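You operate a simulated robot arm through the tools that you are given. There is no shell and no other tool. Be economical: measure what you need, move in short steps, check, and stop when the job is done.

Carry out the task below with a simulated robot arm. There is one attempt and no reset: what you move stays moved.

TASK
Switch the feeder off, then put both pads back in the chute.
Fine: the pads in the trough; set the dial to 1 and slide the yellow slider of the gauge back.
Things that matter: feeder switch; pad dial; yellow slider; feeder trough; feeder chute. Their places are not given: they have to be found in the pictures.

It is judged by the outcome, as a careful person would: the job done as asked, and still so three seconds after it is handed in. It fails if anything else is knocked over, pushed out of place, dropped, spilled or broken.

THE ROBOT
A 7-joint arm with a two-finger parallel gripper, fixed in place. Base frame: the origin is at the foot of the arm, x ahead of it, y to its left, z up; the work surface is at about z = 19. Lengths are in mm, angles in degrees, forces in N, time in s.
With the tool pointing down near the work surface it reaches from about 240 to 620 mm from the base axis. Its first joint turns from -66.0 to 66.0 degrees. Payload 2.6 kg.
Tool frame: the origin (TCP) lies between the finger pads and is the grasp point; the fingertips stand 30 mm ahead of it; z points along the fingers, y is the line along which they close. The gripper opens to 94 mm. The fingers are 28 mm wide and 10 mm thick; the gripper's body (50 by 96 mm) begins 55 mm behind the TCP.
Orientation is that of the tool frame in the base frame, as a unit quaternion [x, y, z, w]. With the fingers straight down and closing along the base's y, the tool's x points along the base's -x, its y along +y and its z along -z.

THE INTERFACE
- The arm moves only by the tool drive_tool. Its argument "steps" is a list of rows, each an object of numbers (a shift or turn left out is 0, a gripper value left out holds the last): "wx", "wy", "wz": the turn, a rotation vector about the tool's x, y, z in degrees; "dx", "dy", "dz": the shift along the tool's x, y, z in mm; "claw": the opening, from 0 (shut) to 1 (fully open). In form: [{"wx": .., "wy": .., "wz": .., "dx": .., "dy": .., "dz": .., "claw": ..}, ...]. A call has 1 to 12 rows; each row shifts and turns the commanded pose from where the row before left it, along the tool's axes as they then stand. A row lasts 0.2 s, in which the tool goes at most 50 mm and 8.6 degrees; a call with a longer step from one row to the next is refused whole, and so is a gripper value outside its range. A pose out of reach is approached as far as the arm can. The call stops where the force on the tool passes 70 N (or 10 N more than at its start, if that is more) or the arm is blocked; 0.2 s more then pass. The fingers move at their own pace (about 72 mm/s each) and stop on an object; they squeeze with about 23 N. The grip force told is the motor's: it shows also when the fingers shut on nothing. Time passes only in rows, and 0.2 s behind the last, so rows that do not move let the fingers close. It gives the time, the measured TCP pose, the force on the tool (base axes), the opening and the grip force at its end, in the units of the frame above (readings bear some noise), and new pictures: "views" is both (left out), scene, wrist or none.
- Cameras (640 x 400 px; columns grow to the right, rows downward): "scene" is fixed at [27.9, 435.8, 545.7]; the picture's right is [-0.81, -0.58, 0.00], its down [-0.42, 0.59, -0.69] and it looks along [0.40, -0.56, -0.72] (base axes); focal length 214 px, centre (320, 200). "wrist" rides on the gripper at [-37, 0, -58] in the tool frame; the picture's right is [0.00, -1.00, 0.00], its down [0.97, 0.00, -0.24] and it looks along [0.24, 0.00, 0.97] (tool axes); focal length 218 px, centre (320, 200).
- locate(camera, pixels): for up to 12 pixels [column, row] of the newest picture of that camera ("zoom" is the newest enlarged one), the place [x, y, z] in the base frame of the surface seen there, good to about 2 mm. No time passes.
- close_up(camera, box): a new picture of the part [left, top, right, bottom] of that camera's present view, enlarged. No time passes.
- hand_in(): hands the job in; it is judged then, once.

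Work in short steps. Measure before you move; look again where a grasp or a placing could have gone wrong, and mend it. You have 80 turns and 120 pictures in all, the two below and enlarged ones among them. Open the gripper and draw the arm clear of the work before you hand the job in, unless the task says otherwise; then end with one line.

The tools are called after ">>>" as name(argument=value, ...) on one line, values as JSON. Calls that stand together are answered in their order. drive_tool: Moves the arm, as the interface text tells. Its arguments: {"type":"object","properties":{"steps":{"type":"array","items":{"type":"object","properties":{"wx":{"type":"number"},"wy":{"type":"number"},"wz":{"type":"number"},"dx":{"type":"number"},"dy":{"type":"number"},"dz":{"type":"number"},"claw":{"type":"number"}}}},"views":{"type":"string","enum":["both","scene","wrist","none"]}},"required":["steps"]} The other tools are called the same way: locate (camera, pixels) gives the place of the surface under pixels of a picture; close_up (camera, box) takes an enlarged picture of a part of a camera's view; hand_in () hands the job in.

At the start:

```text
t: 0.0
ee_pos: [297.5, 234.5, 378.5]
tcp_rot: [0.0, 1.0, 0.0, 0.0]
wrist_force: [0.1, 0.0, 0.1]
gripper_width: 94.0
gripper_force: 0.1
```

scene: 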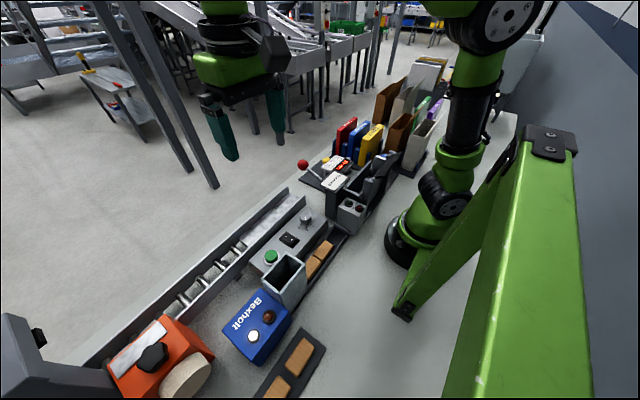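
wrist: 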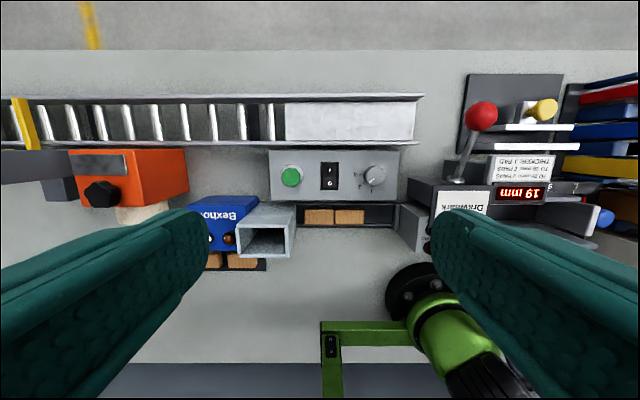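

The wrist picture shows the feeder panel (green button, black switch, dial) near (330,175), the chute at (265,235) and the trough with two pads at (335,215). I'll enlarge these first.

>>> close_up(camera="wrist", box=[180, 130, 420, 280])

>>> close_up(camera="scene", box=[220, 190, 380, 290])

>>> close_up(camera="scene", box=[280, 110, 440, 220])

>>> close_up(camera="wrist", box=[400, 60, 640, 260])

```text
2.67 times, centred on (300, 205) of wrist
```

zoom: 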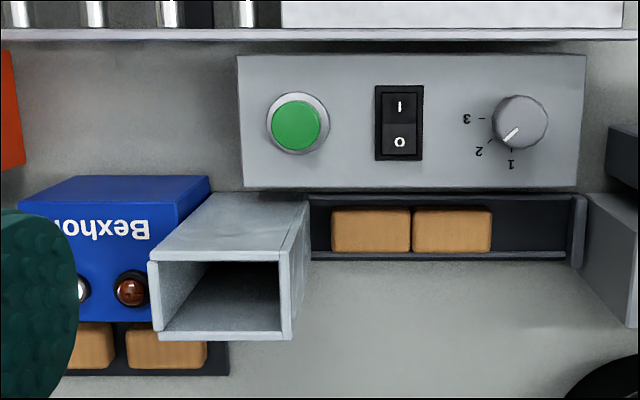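

```text
4.00 times, centred on (300, 240) of scene
```

zoom: 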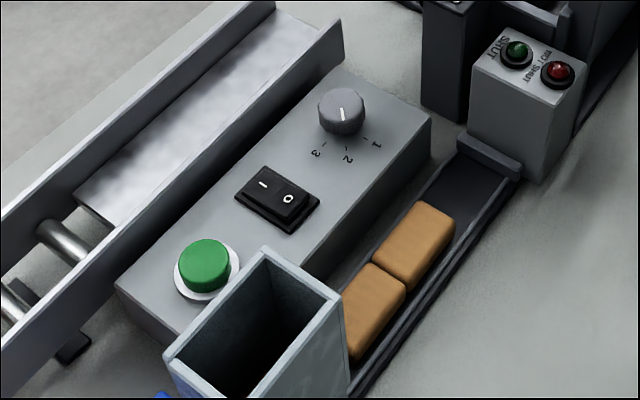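

```text
3.64 times, centred on (360, 165) of scene
```

zoom: 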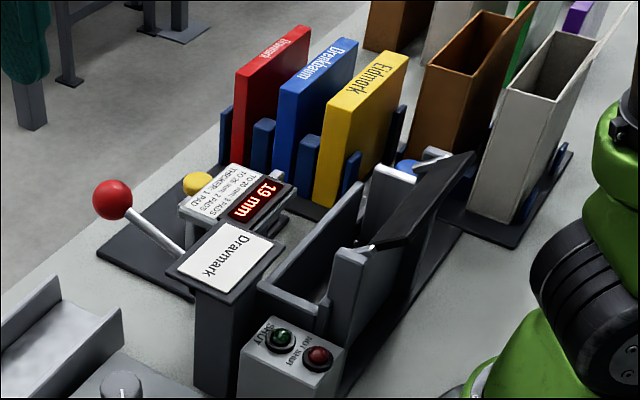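

```text
2.00 times, centred on (520, 160) of wrist
```

zoom: 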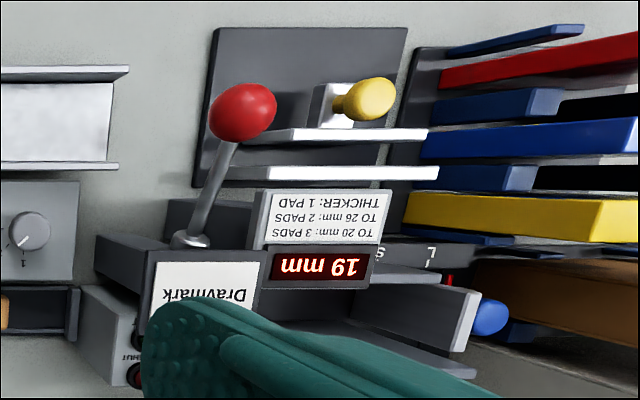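

Switch shows "I" and "0" rockers, dial pointing near 1-2. I'll measure the key points in the wrist view.

>>> locate(camera="wrist", pixels=[[330, 169], [330, 183], [375, 175], [371, 180], [319, 216], [349, 216], [245, 240], [290, 177], [348, 157], [300, 226], [390, 214], [340, 227]])

>>> locate(camera="zoom", pixels=[[375, 98], [340, 105], [328, 110], [340, 133], [340, 172], [250, 110], [300, 50], [345, 153], [205, 150], [410, 133], [325, 85], [190, 240]])

>>> close_up(camera="wrist", box=[310, 150, 410, 210])

```text
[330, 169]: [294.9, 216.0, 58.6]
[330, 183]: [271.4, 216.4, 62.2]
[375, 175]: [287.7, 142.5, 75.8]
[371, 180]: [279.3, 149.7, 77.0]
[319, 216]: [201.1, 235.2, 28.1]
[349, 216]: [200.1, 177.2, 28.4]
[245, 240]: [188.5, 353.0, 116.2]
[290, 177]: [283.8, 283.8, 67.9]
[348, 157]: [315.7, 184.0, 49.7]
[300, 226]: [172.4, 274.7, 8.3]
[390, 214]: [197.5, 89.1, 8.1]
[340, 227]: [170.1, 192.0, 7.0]
```

```text
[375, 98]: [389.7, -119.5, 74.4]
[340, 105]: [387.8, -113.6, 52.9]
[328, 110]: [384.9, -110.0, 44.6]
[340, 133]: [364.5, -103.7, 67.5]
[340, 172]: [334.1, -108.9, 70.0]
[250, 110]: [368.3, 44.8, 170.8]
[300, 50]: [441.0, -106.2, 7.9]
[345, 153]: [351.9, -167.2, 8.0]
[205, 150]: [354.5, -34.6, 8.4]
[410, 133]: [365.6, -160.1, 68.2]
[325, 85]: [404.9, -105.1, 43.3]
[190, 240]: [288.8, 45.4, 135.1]
```

```text
6.40 times, centred on (360, 180) of wrist
```

zoom: 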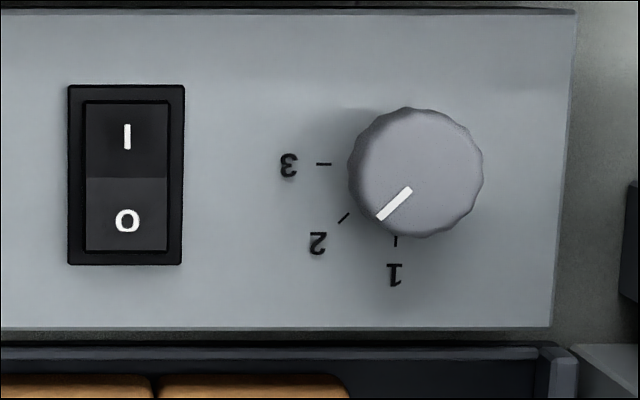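

I is pressed in (on); the raised O half is at about (271,216,62). The dial points at 2; 1 is 45° counter-clockwise seen from above. I'll turn the tool 90° so the fingers close along x, above the switch, and look.

>>> drive_tool(steps=[{"wz": 8.5, "dz": 15, "claw": 0.0}, {"wz": 8.5, "dz": 15}, {"wz": 8.5, "dz": 15}, {"wz": 8.5, "dz": 15}, {"wz": 8.5, "dz": 15}, {"wz": 8.5, "dz": 15}, {"wz": 8.5, "dz": 15}, {"wz": 8.5, "dz": 15}, {"wz": 8.5, "dz": 10}, {"wz": 8.5, "dz": 10}, {"wz": 5}, {}])

```text
t: 2.6
ee_pos: [298.7, 235.7, 238.5]
tcp_rot: [0.707, 0.707, 0.0, 0.0]
wrist_force: [-1.2, -0.8, -0.5]
gripper_width: 0.0
gripper_force: 23.7
```

scene: 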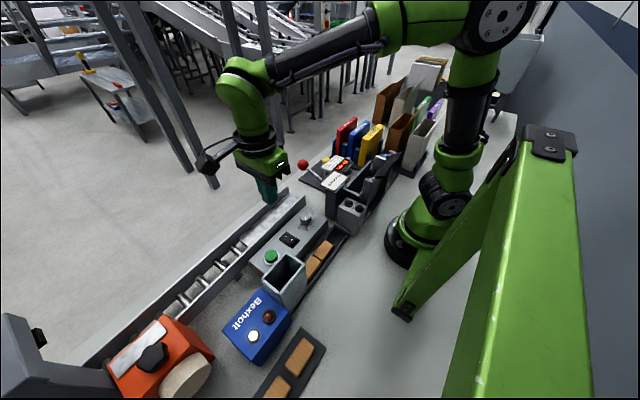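
wrist: 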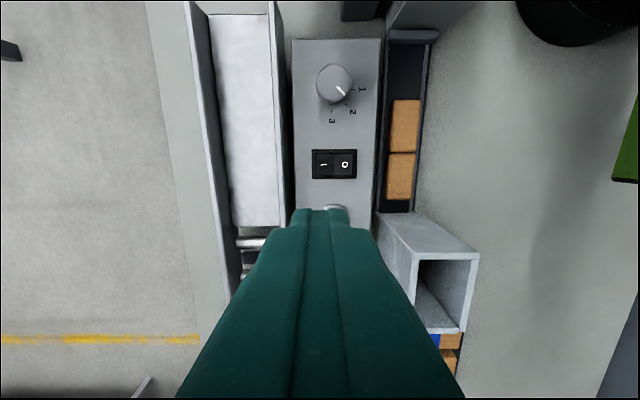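

Rotation works (tool x = +y, tool y = +x). Now measure switch, pads, trough and chute from here.

>>> locate(camera="wrist", pixels=[[324, 164], [344, 164], [355, 164], [316, 164], [405, 177], [405, 125], [391, 177], [418, 177], [418, 255], [478, 262], [420, 325], [462, 325]])

>>> close_up(camera="wrist", box=[280, 30, 500, 220])

```text
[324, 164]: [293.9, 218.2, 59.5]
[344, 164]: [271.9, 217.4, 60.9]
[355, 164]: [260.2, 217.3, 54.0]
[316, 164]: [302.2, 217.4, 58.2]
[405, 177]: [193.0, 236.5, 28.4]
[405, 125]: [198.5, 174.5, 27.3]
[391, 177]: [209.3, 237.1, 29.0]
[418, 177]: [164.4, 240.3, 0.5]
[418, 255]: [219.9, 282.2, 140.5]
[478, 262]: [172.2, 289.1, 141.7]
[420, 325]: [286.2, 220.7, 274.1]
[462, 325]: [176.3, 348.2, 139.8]
```

```text
2.11 times, centred on (390, 125) of wrist
```

zoom: 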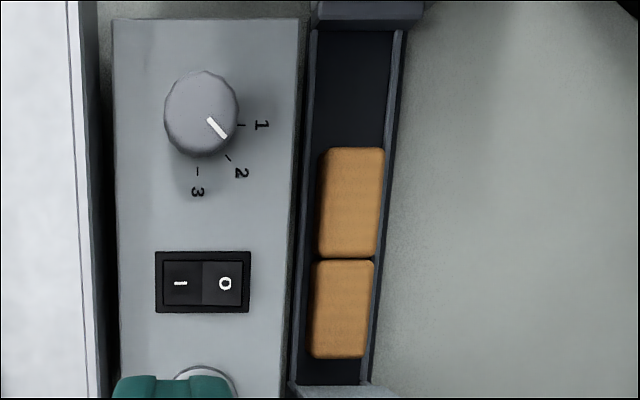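

Aim closed fingertips at the O half, x≈267, y≈217.5; go to 13 mm above it.

>>> drive_tool(steps=[{"dx": -9, "dy": -16, "dz": 40}, {"dx": -9, "dy": -16, "dz": 40}, {"dz": 30}, {"dz": 23}, {}])

```text
t: 3.8
ee_pos: [265.2, 220.4, 105.3]
tcp_rot: [0.707, 0.707, 0.0, 0.0]
wrist_force: [0.8, -0.2, -1.0]
gripper_width: 0.0
gripper_force: 23.0
```

scene: 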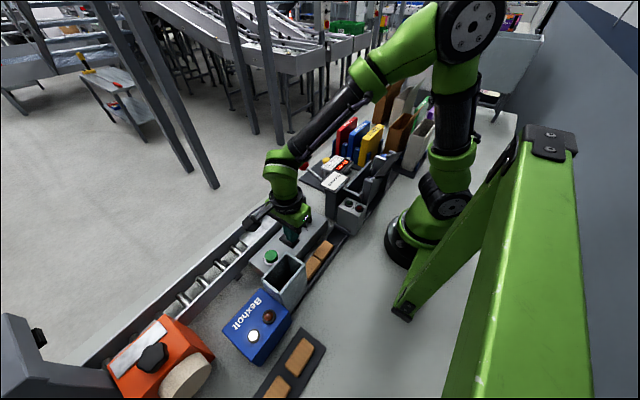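
wrist: 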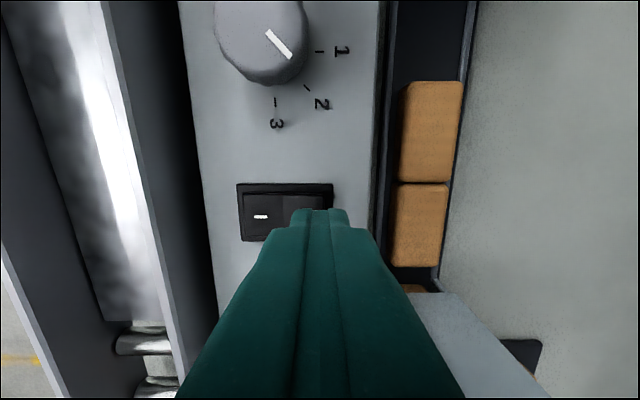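

Well aligned over the O half. Press down in small steps.

>>> drive_tool(steps=[{"dx": -2, "dy": 1, "dz": 6}, {"dz": 4}, {"dz": 3}, {"dz": 3}, {"dz": 2}, {"dz": 2}], views="wrist")

```text
t: 5.2
ee_pos: [266.3, 214.2, 88.2]
tcp_rot: [0.709, 0.705, 0.0, 0.0]
wrist_force: [-12.1, -11.6, 41.0]
gripper_width: 0.2
gripper_force: 23.0
```

wrist: 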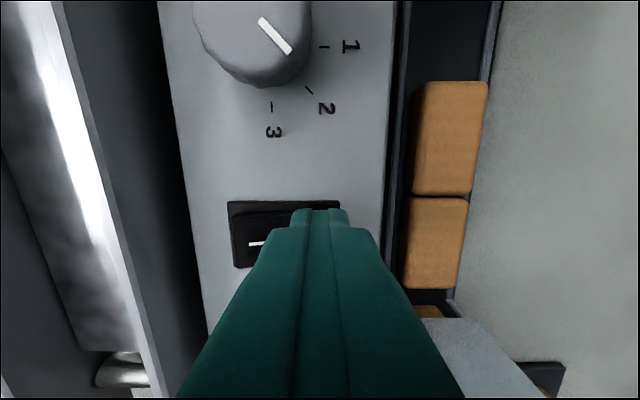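

Force 41 N and the I half seems raised. Lift and check.

>>> drive_tool(steps=[{"dz": -20}, {"dz": -40}, {"dz": -40, "dx": 10}, {}])

>>> close_up(camera="wrist", box=[270, 60, 470, 220])

```text
t: 6.2
ee_pos: [266.0, 223.8, 186.6]
tcp_rot: [0.707, 0.707, 0.0, 0.0]
wrist_force: [-0.6, 0.6, 0.2]
gripper_width: 0.0
gripper_force: 23.1
```

scene: 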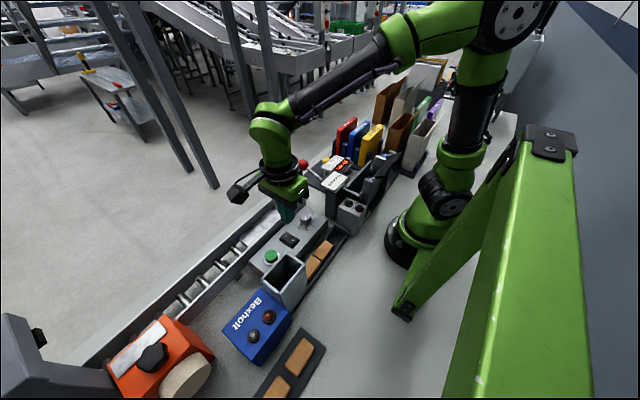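
wrist: 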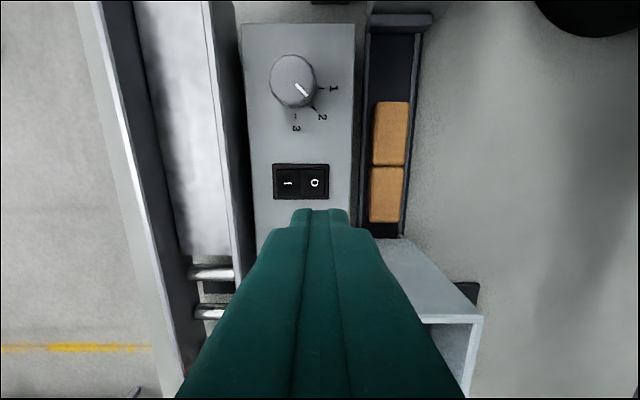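

```text
2.50 times, centred on (370, 140) of wrist
```

zoom: 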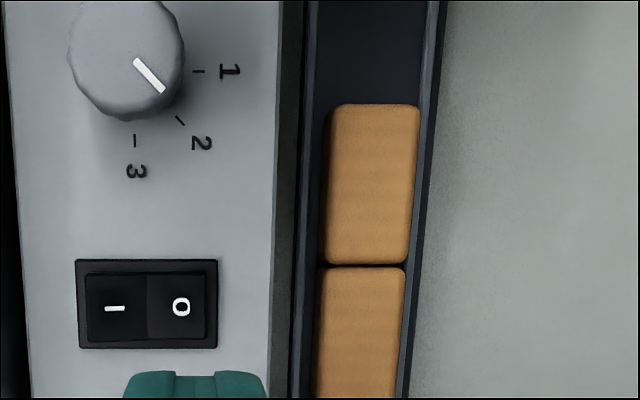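

O is now pressed and the lamp is out: feeder off. Next, measure pads and trough walls.

>>> locate(camera="zoom", pixels=[[336, 180], [408, 180], [375, 112], [370, 255], [365, 275], [328, 340], [398, 340], [432, 60], [428, 180], [315, 180], [308, 180], [375, 60]])

>>> close_up(camera="wrist", box=[350, 80, 450, 250])

>>> close_up(camera="scene", box=[260, 220, 350, 310])

```text
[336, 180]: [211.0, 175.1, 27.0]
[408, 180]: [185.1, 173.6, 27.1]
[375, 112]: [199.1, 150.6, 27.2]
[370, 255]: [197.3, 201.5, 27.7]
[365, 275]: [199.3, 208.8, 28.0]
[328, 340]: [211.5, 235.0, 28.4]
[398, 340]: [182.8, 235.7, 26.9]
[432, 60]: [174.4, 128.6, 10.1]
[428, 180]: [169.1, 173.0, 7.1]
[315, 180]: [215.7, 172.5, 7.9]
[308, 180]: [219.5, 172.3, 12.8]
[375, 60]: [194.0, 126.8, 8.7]
```

```text
2.35 times, centred on (400, 165) of wrist
```

zoom: 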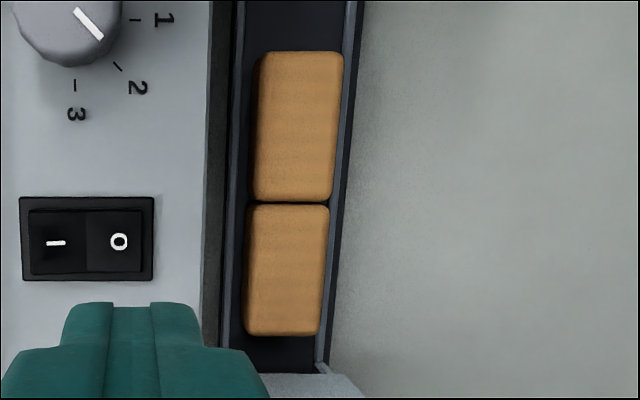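

```text
4.44 times, centred on (305, 265) of scene
```

zoom: 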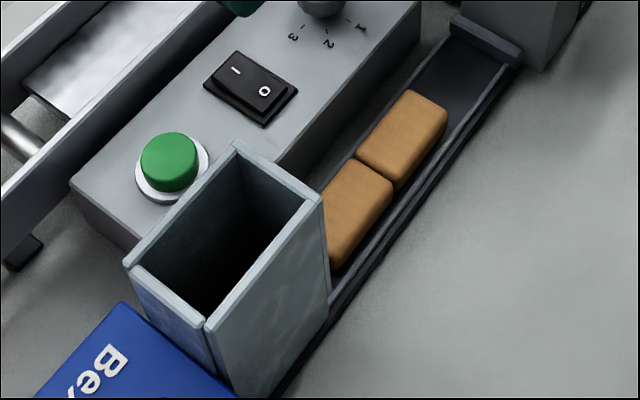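

Pads are about 30 (x) × 54 (y) × 20 mm, standing above low trough walls. Measure the feeder box edge and the chute rim in this zoom.

>>> locate(camera="zoom", pixels=[[237, 148], [312, 193], [205, 323], [130, 262], [240, 170], [295, 203], [210, 305], [150, 270], [300, 170], [400, 50], [390, 105], [350, 165]])

```text
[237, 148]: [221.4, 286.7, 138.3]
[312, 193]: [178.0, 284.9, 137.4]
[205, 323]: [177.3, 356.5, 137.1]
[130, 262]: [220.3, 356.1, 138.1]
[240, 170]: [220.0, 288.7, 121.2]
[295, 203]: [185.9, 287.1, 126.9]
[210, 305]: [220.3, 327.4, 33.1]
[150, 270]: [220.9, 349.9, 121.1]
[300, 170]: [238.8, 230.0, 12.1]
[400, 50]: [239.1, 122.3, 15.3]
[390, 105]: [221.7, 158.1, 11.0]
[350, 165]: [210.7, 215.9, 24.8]
```

Go above the farther pad (198,176), opening about 48 mm, and check.

>>> drive_tool(steps=[{"dy": -23, "dx": -16, "claw": 0.51}, {"dy": -23, "dx": -16}, {"dy": -22.5, "dx": -16.5}, {"dz": 40}, {"dz": 40}, {}])

```text
t: 7.6
ee_pos: [200.0, 174.1, 106.9]
tcp_rot: [0.707, 0.707, 0.001, 0.0]
wrist_force: [-0.4, -0.4, -0.8]
gripper_width: 47.9
gripper_force: 0.0
```

scene: 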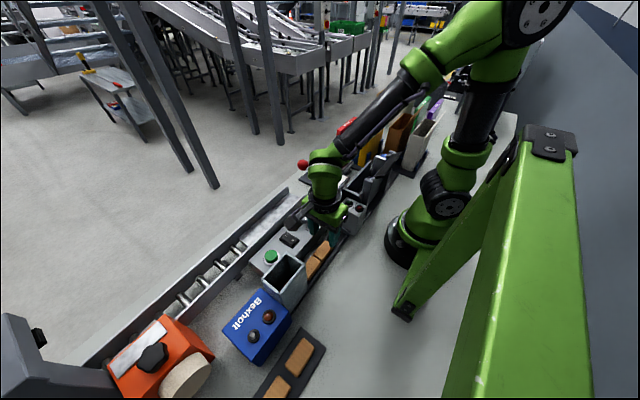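
wrist: 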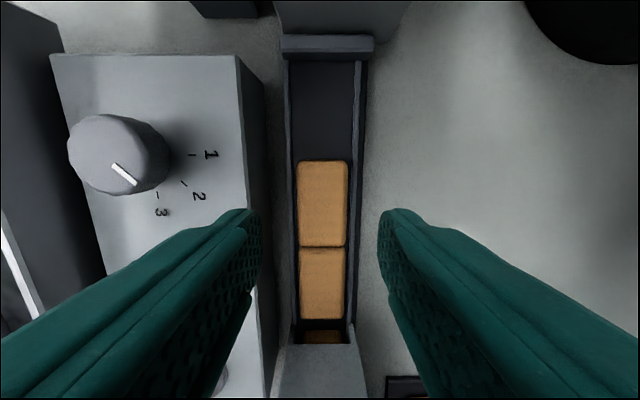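

Well centred. Descend to fingertip height about 14 mm and close.

>>> drive_tool(steps=[{"dz": 25, "dx": 1}, {"dz": 20}, {"dz": 16}, {}, {"claw": 0.0}, {}, {}])

```text
t: 9.2
ee_pos: [197.1, 179.0, 46.6]
tcp_rot: [0.707, 0.707, 0.0, 0.001]
wrist_force: [-0.1, 0.3, -0.2]
gripper_width: 32.4
gripper_force: 23.1
```

scene: 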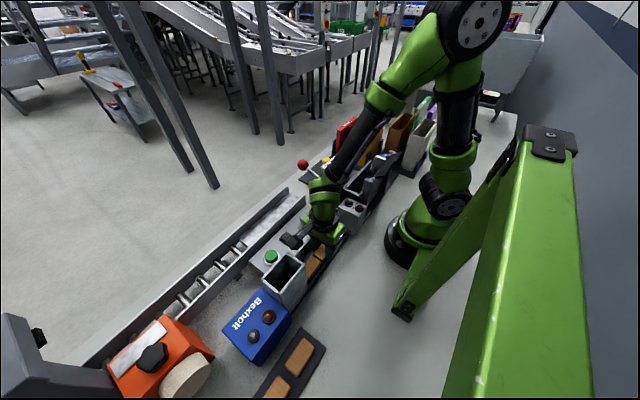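
wrist: 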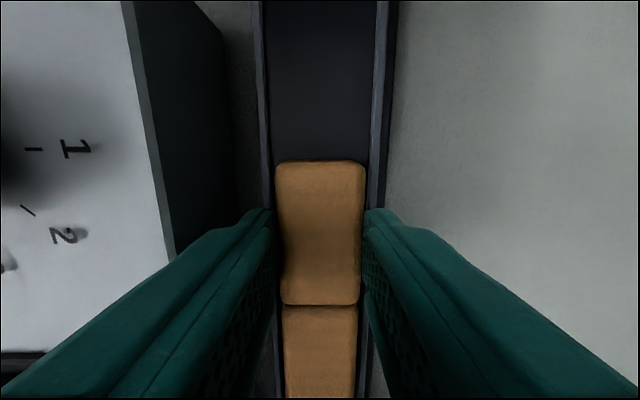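

Gripped (32 mm). Lift straight up to clear the chute rim (138), then move above the chute centre (199,321).

>>> drive_tool(steps=[{"dz": -20}, {"dz": -45}, {"dz": -45}, {"dz": -45}, {"dx": 36}, {"dx": 36}, {"dx": 36}, {"dx": 36}, {}, {}])

>>> close_up(camera="scene", box=[220, 190, 380, 300])

```text
t: 11.4
ee_pos: [198.3, 319.2, 199.8]
tcp_rot: [0.707, 0.707, 0.0, 0.0]
wrist_force: [-0.2, -0.1, -0.1]
gripper_width: 32.3
gripper_force: 22.6
```

scene: 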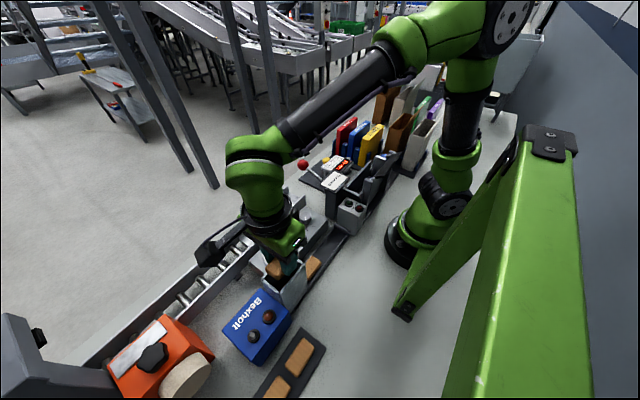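
wrist: 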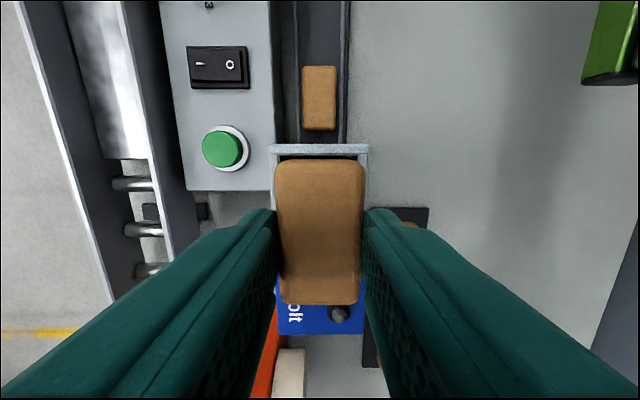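

```text
3.64 times, centred on (300, 245) of scene
```

zoom: 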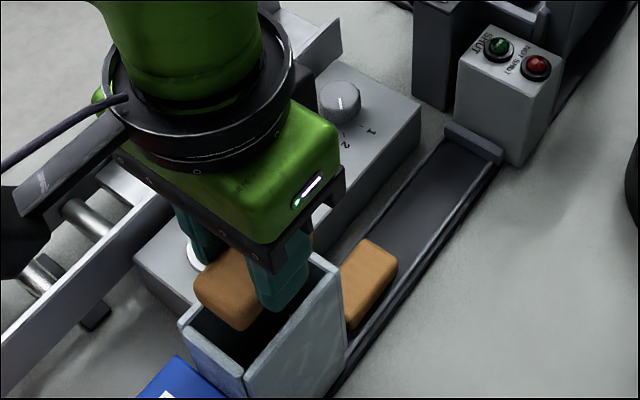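

Check pad vs chute alignment in numbers.

>>> locate(camera="wrist", pixels=[[320, 163], [320, 300], [281, 200], [359, 200], [320, 147], [272, 160], [366, 160], [320, 155], [320, 230]])

>>> close_up(camera="wrist", box=[240, 130, 400, 230])

```text
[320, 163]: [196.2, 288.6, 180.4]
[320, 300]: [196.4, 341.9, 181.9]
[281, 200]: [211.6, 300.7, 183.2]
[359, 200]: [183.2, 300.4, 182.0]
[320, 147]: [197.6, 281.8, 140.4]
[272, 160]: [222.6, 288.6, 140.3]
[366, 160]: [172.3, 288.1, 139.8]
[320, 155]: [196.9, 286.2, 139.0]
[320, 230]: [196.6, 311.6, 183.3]
```

```text
4.00 times, centred on (320, 180) of wrist
```

zoom: 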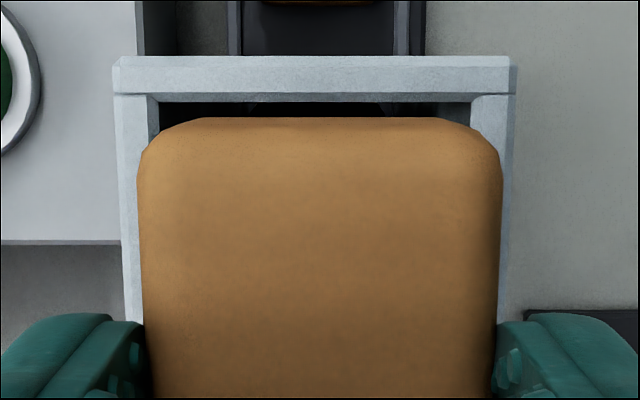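

Pad centre (197,315.5); chute centre about (197.5,320). Shift +4.5 in y and lower 26 mm so the pad's underside enters the rim while the fingertips stay above it.

>>> drive_tool(steps=[{"dx": 4.5}, {"dz": 14}, {"dz": 8}, {"dz": 4}, {}])

>>> close_up(camera="scene", box=[240, 220, 340, 300])

```text
t: 12.6
ee_pos: [198.5, 325.1, 173.0]
tcp_rot: [0.708, 0.706, -0.001, 0.002]
wrist_force: [0.5, -8.3, 1.4]
gripper_width: 32.7
gripper_force: 22.9
```

scene: 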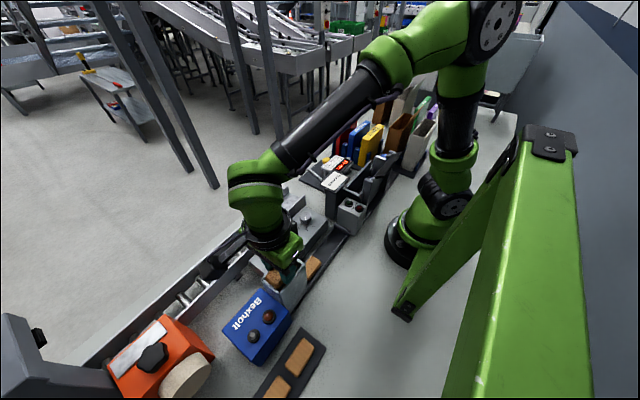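
wrist: 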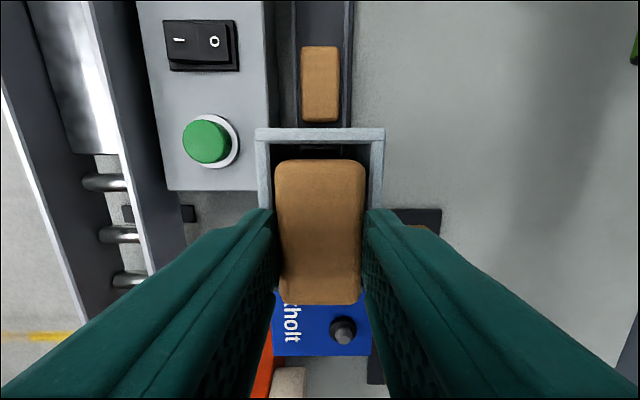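

```text
5.00 times, centred on (290, 260) of scene
```

zoom: 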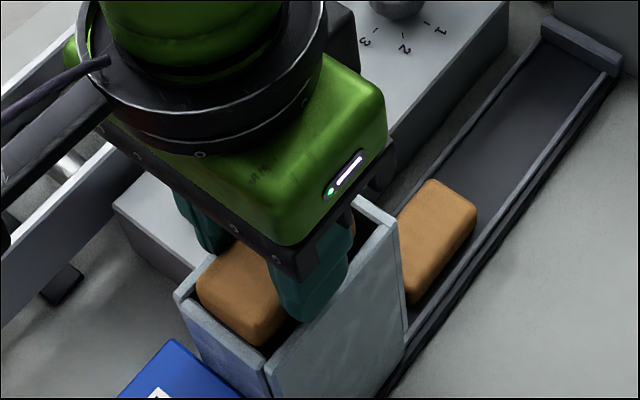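

There's an 8 N side force; the pad may touch the +y wall. Measure both ends.

>>> locate(camera="zoom", pixels=[[205, 300], [255, 345], [183, 300], [262, 372], [365, 200], [390, 225], [230, 345]])

>>> locate(camera="wrist", pixels=[[320, 162], [320, 299], [320, 141], [320, 133], [280, 195], [360, 195], [261, 180], [378, 180]])

```text
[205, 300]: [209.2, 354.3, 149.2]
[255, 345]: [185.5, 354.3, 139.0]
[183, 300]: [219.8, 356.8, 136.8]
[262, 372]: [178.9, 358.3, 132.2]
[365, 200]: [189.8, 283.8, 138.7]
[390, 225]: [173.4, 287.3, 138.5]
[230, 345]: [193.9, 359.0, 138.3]
```

```text
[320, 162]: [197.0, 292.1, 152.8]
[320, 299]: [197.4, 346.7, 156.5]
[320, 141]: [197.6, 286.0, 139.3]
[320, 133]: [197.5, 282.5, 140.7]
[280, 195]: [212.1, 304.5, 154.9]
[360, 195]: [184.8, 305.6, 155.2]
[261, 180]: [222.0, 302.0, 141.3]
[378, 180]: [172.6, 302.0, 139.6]
```

The pad's +y end (354) touches the wall; shift back 3 mm in y.

>>> drive_tool(steps=[{"dx": -1.5}, {"dx": -1.5}, {}], views="none")

```text
t: 13.4
ee_pos: [197.2, 323.2, 174.6]
tcp_rot: [0.708, 0.707, -0.001, 0.0]
wrist_force: [0.6, 1.0, 0.4]
gripper_width: 32.3
gripper_force: 23.1
```

No contact now. Release.

>>> drive_tool(steps=[{"claw": 0.55}, {}, {}, {"dz": -30}, {"dz": -30}, {}])

>>> close_up(camera="wrist", box=[240, 50, 400, 350])

```text
t: 14.8
ee_pos: [198.3, 323.9, 234.3]
tcp_rot: [0.707, 0.707, 0.001, 0.001]
wrist_force: [0.4, -1.0, 0.4]
gripper_width: 51.9
gripper_force: 0.0
```

scene: 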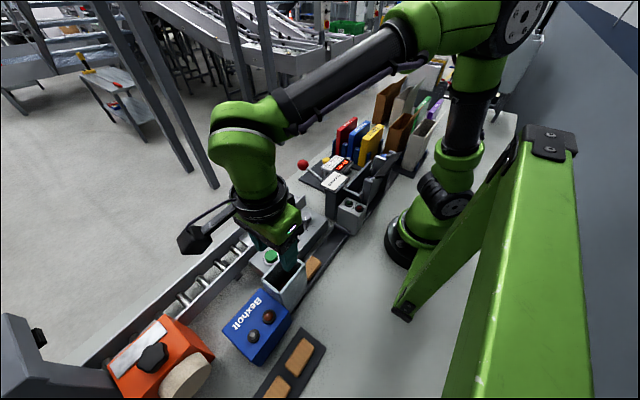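
wrist: 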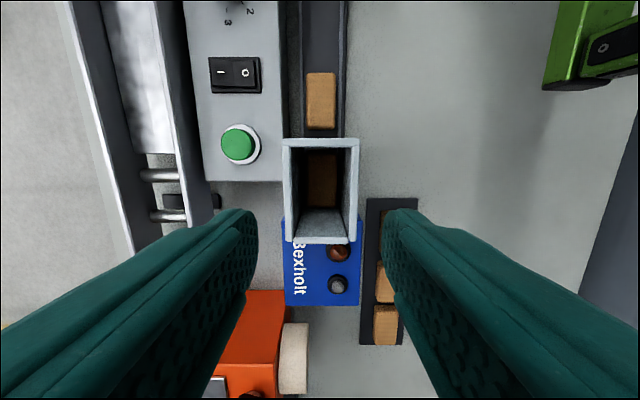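

```text
1.33 times, centred on (320, 200) of wrist
```

zoom: 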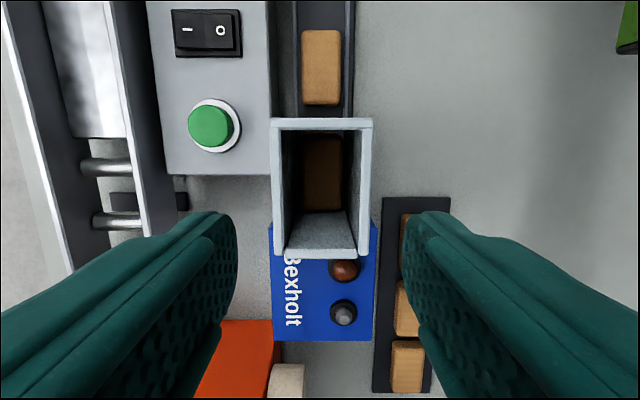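

Pad lies flat in the chute. Measure the second pad.

>>> locate(camera="wrist", pixels=[[321, 180], [321, 160], [321, 76], [321, 126], [309, 100], [334, 100]])

```text
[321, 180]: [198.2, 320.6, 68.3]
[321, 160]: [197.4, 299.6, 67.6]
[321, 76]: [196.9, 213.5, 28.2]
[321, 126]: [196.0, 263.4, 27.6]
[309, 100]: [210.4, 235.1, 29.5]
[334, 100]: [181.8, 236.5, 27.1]
```

Pad top at 68 (stacked flat). Go to the second pad at (196.5,236).

>>> drive_tool(steps=[{"dx": -43, "dy": -1}, {"dx": -43.5, "claw": 0.51}, {}, {"dz": 45}, {"dz": 45}, {"dz": 30}, {}], views="wrist")

```text
t: 16.4
ee_pos: [198.9, 236.5, 113.8]
tcp_rot: [0.707, 0.707, 0.001, 0.0]
wrist_force: [-0.4, -0.6, -1.1]
gripper_width: 47.8
gripper_force: 0.0
```

wrist: 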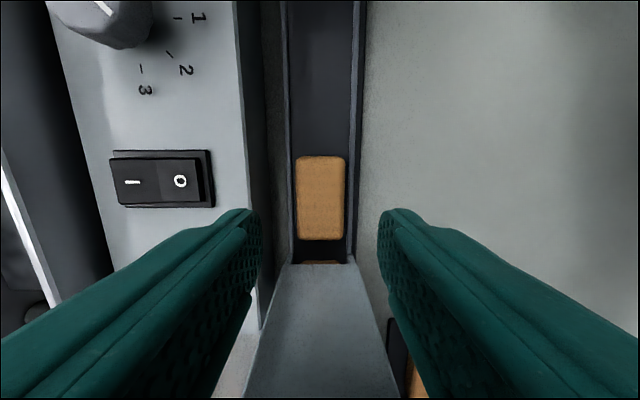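

Centred. Descend and grip.

>>> drive_tool(steps=[{"dz": 30}, {"dz": 25}, {"dz": 14}, {}, {"claw": 0.0}, {}, {}], views="wrist")

```text
t: 18.0
ee_pos: [196.4, 236.4, 45.1]
tcp_rot: [0.707, 0.707, 0.0, -0.001]
wrist_force: [0.0, 0.0, 0.3]
gripper_width: 32.5
gripper_force: 22.7
```

wrist: 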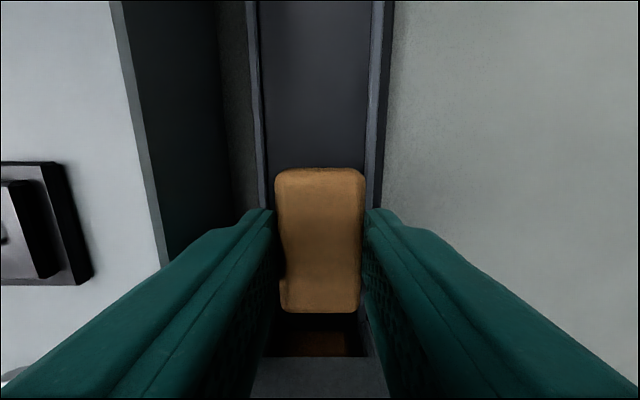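

Gripped; this pad sits about 3 mm further +y in the fingers, so I shift 83 mm to the chute.

>>> drive_tool(steps=[{"dz": -20}, {"dz": -45}, {"dz": -45}, {"dz": -45}, {"dx": 41.5, "dy": 1}, {"dx": 41.5}, {}, {"dz": 12}, {}])

>>> close_up(camera="scene", box=[240, 220, 340, 300])

```text
t: 20.0
ee_pos: [197.1, 320.6, 188.1]
tcp_rot: [0.707, 0.707, 0.0, 0.001]
wrist_force: [-0.3, 0.7, -0.6]
gripper_width: 32.4
gripper_force: 23.2
```

scene: 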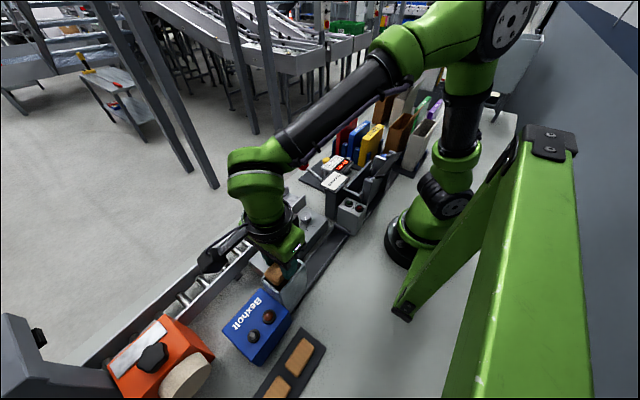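
wrist: 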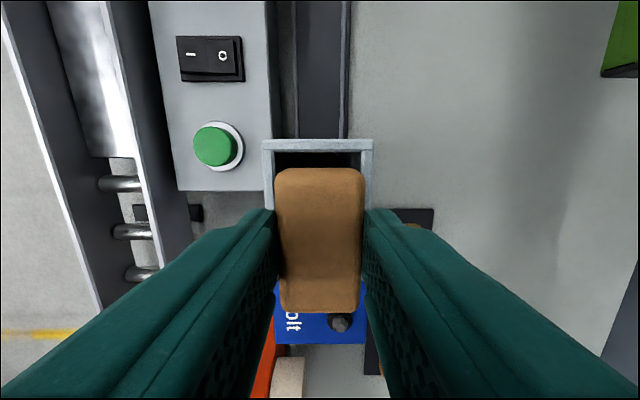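

```text
5.00 times, centred on (290, 260) of scene
```

zoom: 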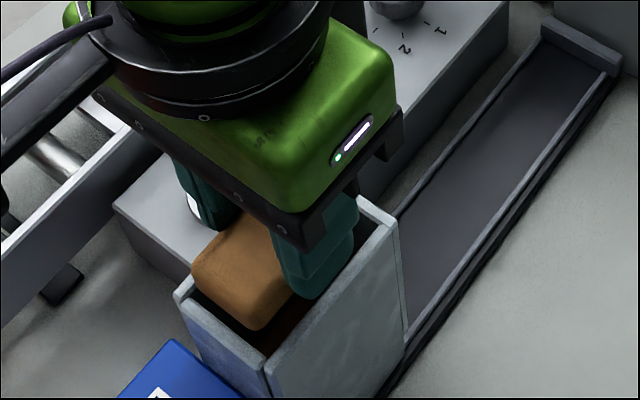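

>>> locate(camera="wrist", pixels=[[320, 171], [320, 308], [280, 195], [360, 195], [266, 180], [369, 180]])

>>> locate(camera="zoom", pixels=[[200, 282], [250, 322], [225, 300], [215, 325]])

```text
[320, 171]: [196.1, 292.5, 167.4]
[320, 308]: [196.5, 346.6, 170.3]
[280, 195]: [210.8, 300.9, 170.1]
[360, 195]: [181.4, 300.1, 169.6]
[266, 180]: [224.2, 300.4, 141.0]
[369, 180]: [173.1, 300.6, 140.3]
```

```text
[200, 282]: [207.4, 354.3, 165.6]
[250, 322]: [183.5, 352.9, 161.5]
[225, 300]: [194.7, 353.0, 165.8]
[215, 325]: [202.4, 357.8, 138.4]
```

Pad reaches y≈353; shift −3 in y, +1.5 in x, then lower 14 mm.

>>> drive_tool(steps=[{"dx": -3, "dy": 1.5}, {"dz": 8}, {"dz": 6}, {}], views="none")

```text
t: 21.0
ee_pos: [200.5, 316.5, 174.0]
tcp_rot: [0.708, 0.707, 0.0, 0.0]
wrist_force: [-1.0, 1.0, 0.6]
gripper_width: 32.7
gripper_force: 23.1
```

No contact force; release and rise.

>>> drive_tool(steps=[{"claw": 0.55}, {}, {}, {"dz": -30}, {"dz": -30}, {}])

>>> locate(camera="wrist", pixels=[[321, 180], [321, 165], [321, 195]])

```text
t: 22.4
ee_pos: [197.8, 314.4, 236.9]
tcp_rot: [0.707, 0.707, 0.0, 0.0]
wrist_force: [0.0, -0.3, 0.1]
gripper_width: 51.7
gripper_force: 0.2
```

scene: 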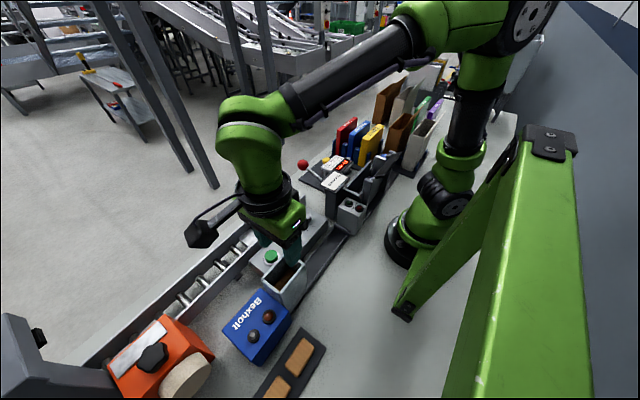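
wrist: 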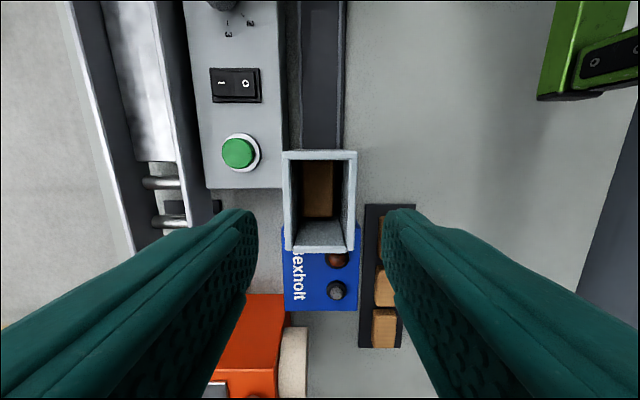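

```text
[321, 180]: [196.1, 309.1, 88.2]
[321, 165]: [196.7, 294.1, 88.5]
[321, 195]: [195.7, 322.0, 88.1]
```

Both pads are stacked flat in the chute (tops 68→88). Now go above the dial.

>>> drive_tool(steps=[{"dx": -42, "dy": 21}, {"dx": -42, "dy": 21}, {"dx": -42, "dy": 21}, {"dx": -43, "dy": 21, "claw": 0.65}, {"dz": 35}, {"dz": 35}, {}], views="wrist")

>>> close_up(camera="wrist", box=[240, 80, 400, 240])

```text
t: 24.0
ee_pos: [282.2, 144.0, 163.8]
tcp_rot: [0.707, 0.707, -0.001, 0.001]
wrist_force: [-0.5, 0.1, 0.6]
gripper_width: 61.1
gripper_force: 0.0
```

wrist: 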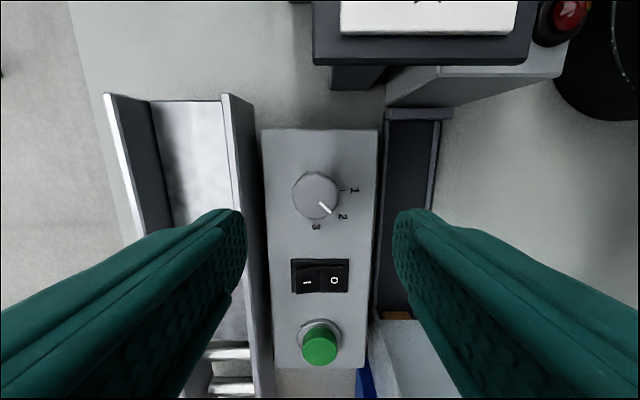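

```text
2.50 times, centred on (320, 160) of wrist
```

zoom: 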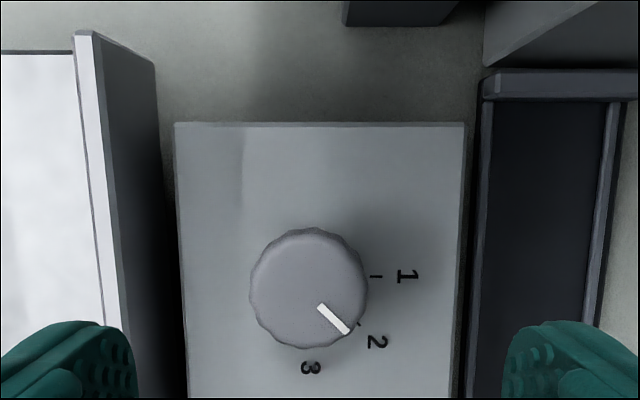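

>>> locate(camera="zoom", pixels=[[308, 285], [255, 285], [362, 285], [308, 238], [308, 335], [376, 276], [358, 325], [311, 355], [335, 318], [140, 200], [460, 280]])

```text
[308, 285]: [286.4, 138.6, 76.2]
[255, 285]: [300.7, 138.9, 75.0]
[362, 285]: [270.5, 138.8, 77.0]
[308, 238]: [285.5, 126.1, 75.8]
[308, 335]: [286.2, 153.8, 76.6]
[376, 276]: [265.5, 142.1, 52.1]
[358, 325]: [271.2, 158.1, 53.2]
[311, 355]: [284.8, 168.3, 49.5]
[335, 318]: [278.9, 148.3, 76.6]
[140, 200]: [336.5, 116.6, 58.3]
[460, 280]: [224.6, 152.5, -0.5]
```

Knob centre (286,140), Ø≈32, top 76, panel 50. Descend around it with fingertips at about z=59.

>>> drive_tool(steps=[{"dy": 3.5, "dx": -4, "claw": 0.5}, {"dz": 30}, {"dz": 20}, {}, {"dz": 15}, {"dz": 10}, {}])

```text
t: 25.6
ee_pos: [287.7, 142.6, 91.3]
tcp_rot: [0.707, 0.707, 0.0, -0.001]
wrist_force: [0.4, 0.0, 0.2]
gripper_width: 47.0
gripper_force: 0.0
```

scene: 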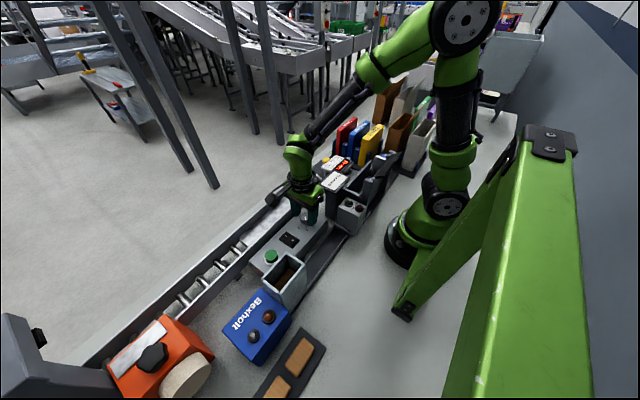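
wrist: 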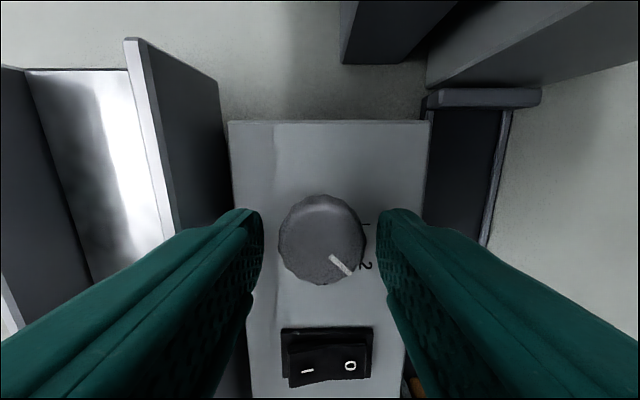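

Shift 2.5 mm toward −y, close on the knob.

>>> drive_tool(steps=[{"dx": -2.5, "dz": 1}, {}, {"claw": 0}, {}, {}], views="wrist")

```text
t: 26.8
ee_pos: [286.1, 141.0, 89.2]
tcp_rot: [0.707, 0.707, 0.0, 0.0]
wrist_force: [-3.6, -2.1, 1.5]
gripper_width: 32.4
gripper_force: 44.9
```

wrist: 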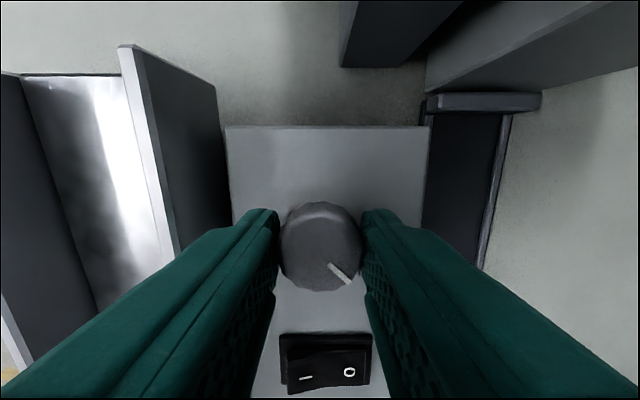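

Gripped. Turn −45° about tool z (counter-clockwise from above).

>>> drive_tool(steps=[{"wz": -7.5}, {"wz": -7.5}, {"wz": -7.5}, {"wz": -7.5}, {"wz": -7.5}, {"wz": -7.5}, {}], views="wrist")

```text
t: 28.4
ee_pos: [287.2, 141.4, 89.8]
tcp_rot: [0.383, 0.924, -0.001, -0.002]
wrist_force: [-17.4, -6.8, 22.5]
gripper_width: 32.6
gripper_force: 45.3
```

wrist: 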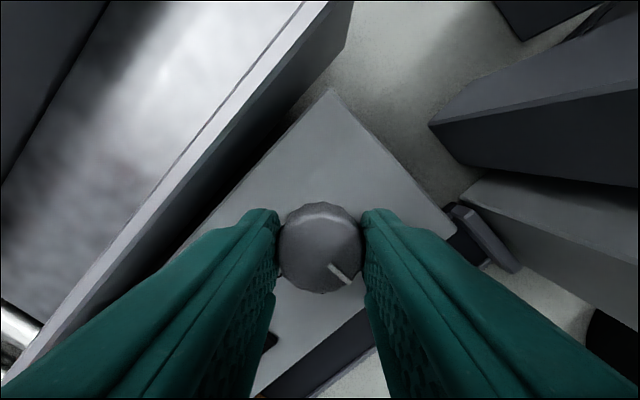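

The knob turned with the fingers. Open modestly, lift and check.

>>> drive_tool(steps=[{"claw": 0.46}, {}, {"dz": -20}, {"dz": -40}, {"dz": -30}, {}])

>>> close_up(camera="wrist", box=[240, 120, 400, 240])

```text
t: 29.8
ee_pos: [289.4, 140.1, 180.6]
tcp_rot: [0.382, 0.924, 0.001, 0.0]
wrist_force: [0.3, 0.0, -0.4]
gripper_width: 43.1
gripper_force: 0.0
```

scene: 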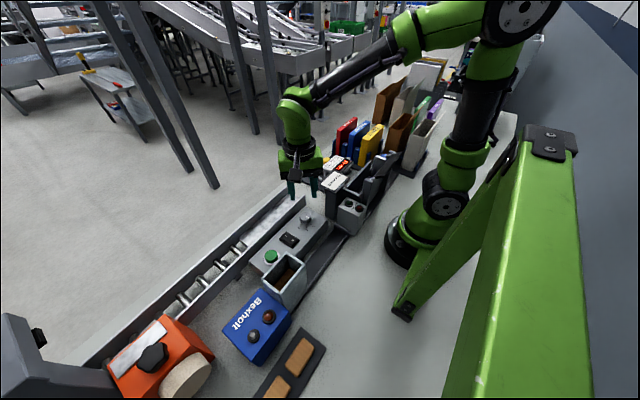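
wrist: 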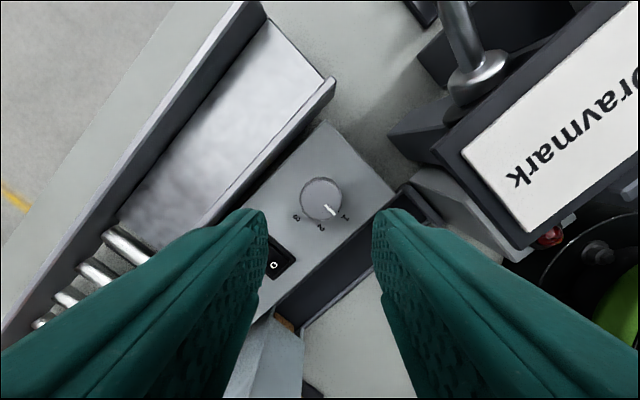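

```text
3.33 times, centred on (320, 180) of wrist
```

zoom: 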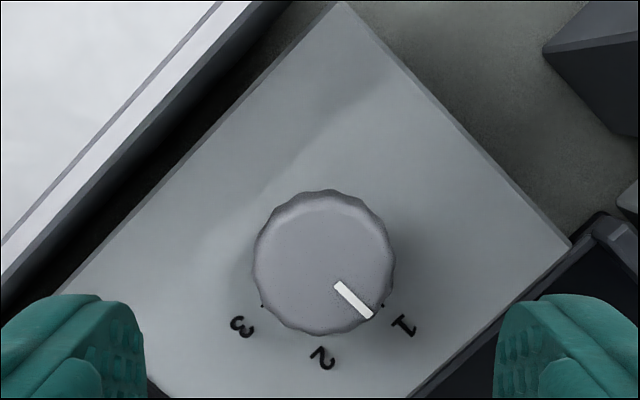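

>>> locate(camera="zoom", pixels=[[338, 286], [368, 314], [322, 258]])

```text
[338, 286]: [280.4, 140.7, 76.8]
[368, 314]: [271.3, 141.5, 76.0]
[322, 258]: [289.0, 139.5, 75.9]
```

Dial points at 1. Next rise and look at the gauge, turning back to the original orientation.

>>> drive_tool(steps=[{"dz": -45, "wz": -7.5}, {"dz": -45, "wz": -7.5}, {"dz": -30, "wz": -7.5}, {"wz": -7.5}, {"wz": -7.5}, {"wz": -7.5}, {"dy": -45, "dx": -10}, {"dy": -45, "dx": -15}, {"dy": -45, "dx": -15}, {"dy": -45}, {"dy": -45}, {"claw": 0.3}])

>>> close_up(camera="wrist", box=[200, 60, 440, 240])

>>> close_up(camera="scene", box=[290, 120, 400, 220])

```text
t: 32.4
ee_pos: [326.2, -83.1, 298.8]
tcp_rot: [0.0, 1.0, 0.0, 0.0]
wrist_force: [-0.1, -0.2, -0.3]
gripper_width: 28.0
gripper_force: 0.1
```

scene: 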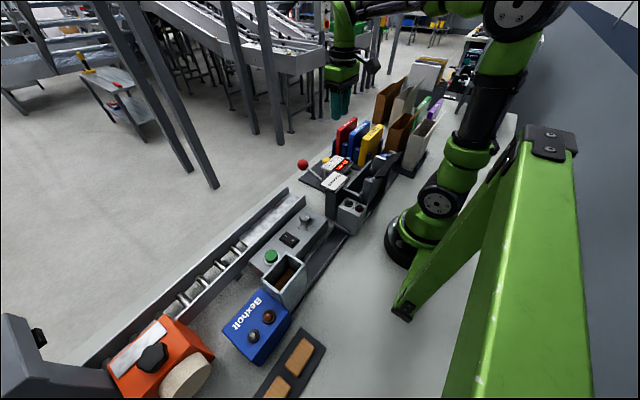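
wrist: 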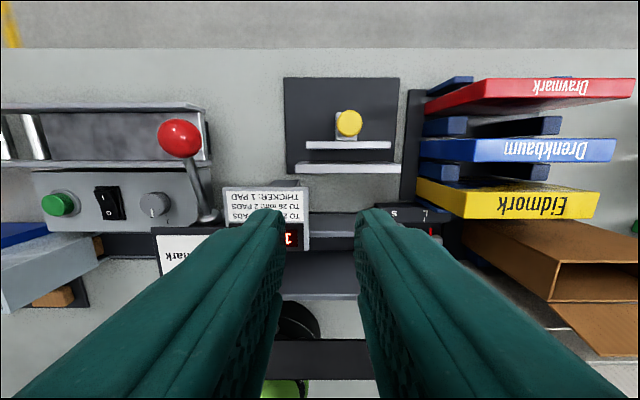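

```text
2.22 times, centred on (320, 150) of wrist
```

zoom: 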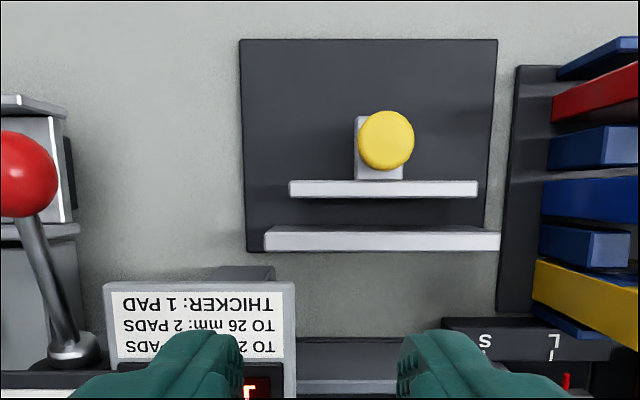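

```text
4.00 times, centred on (345, 170) of scene
```

zoom: 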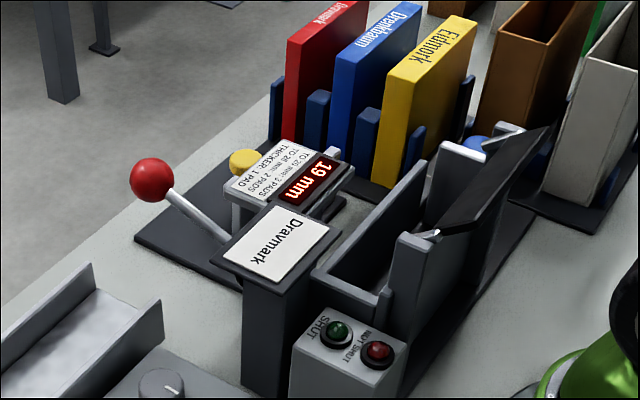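

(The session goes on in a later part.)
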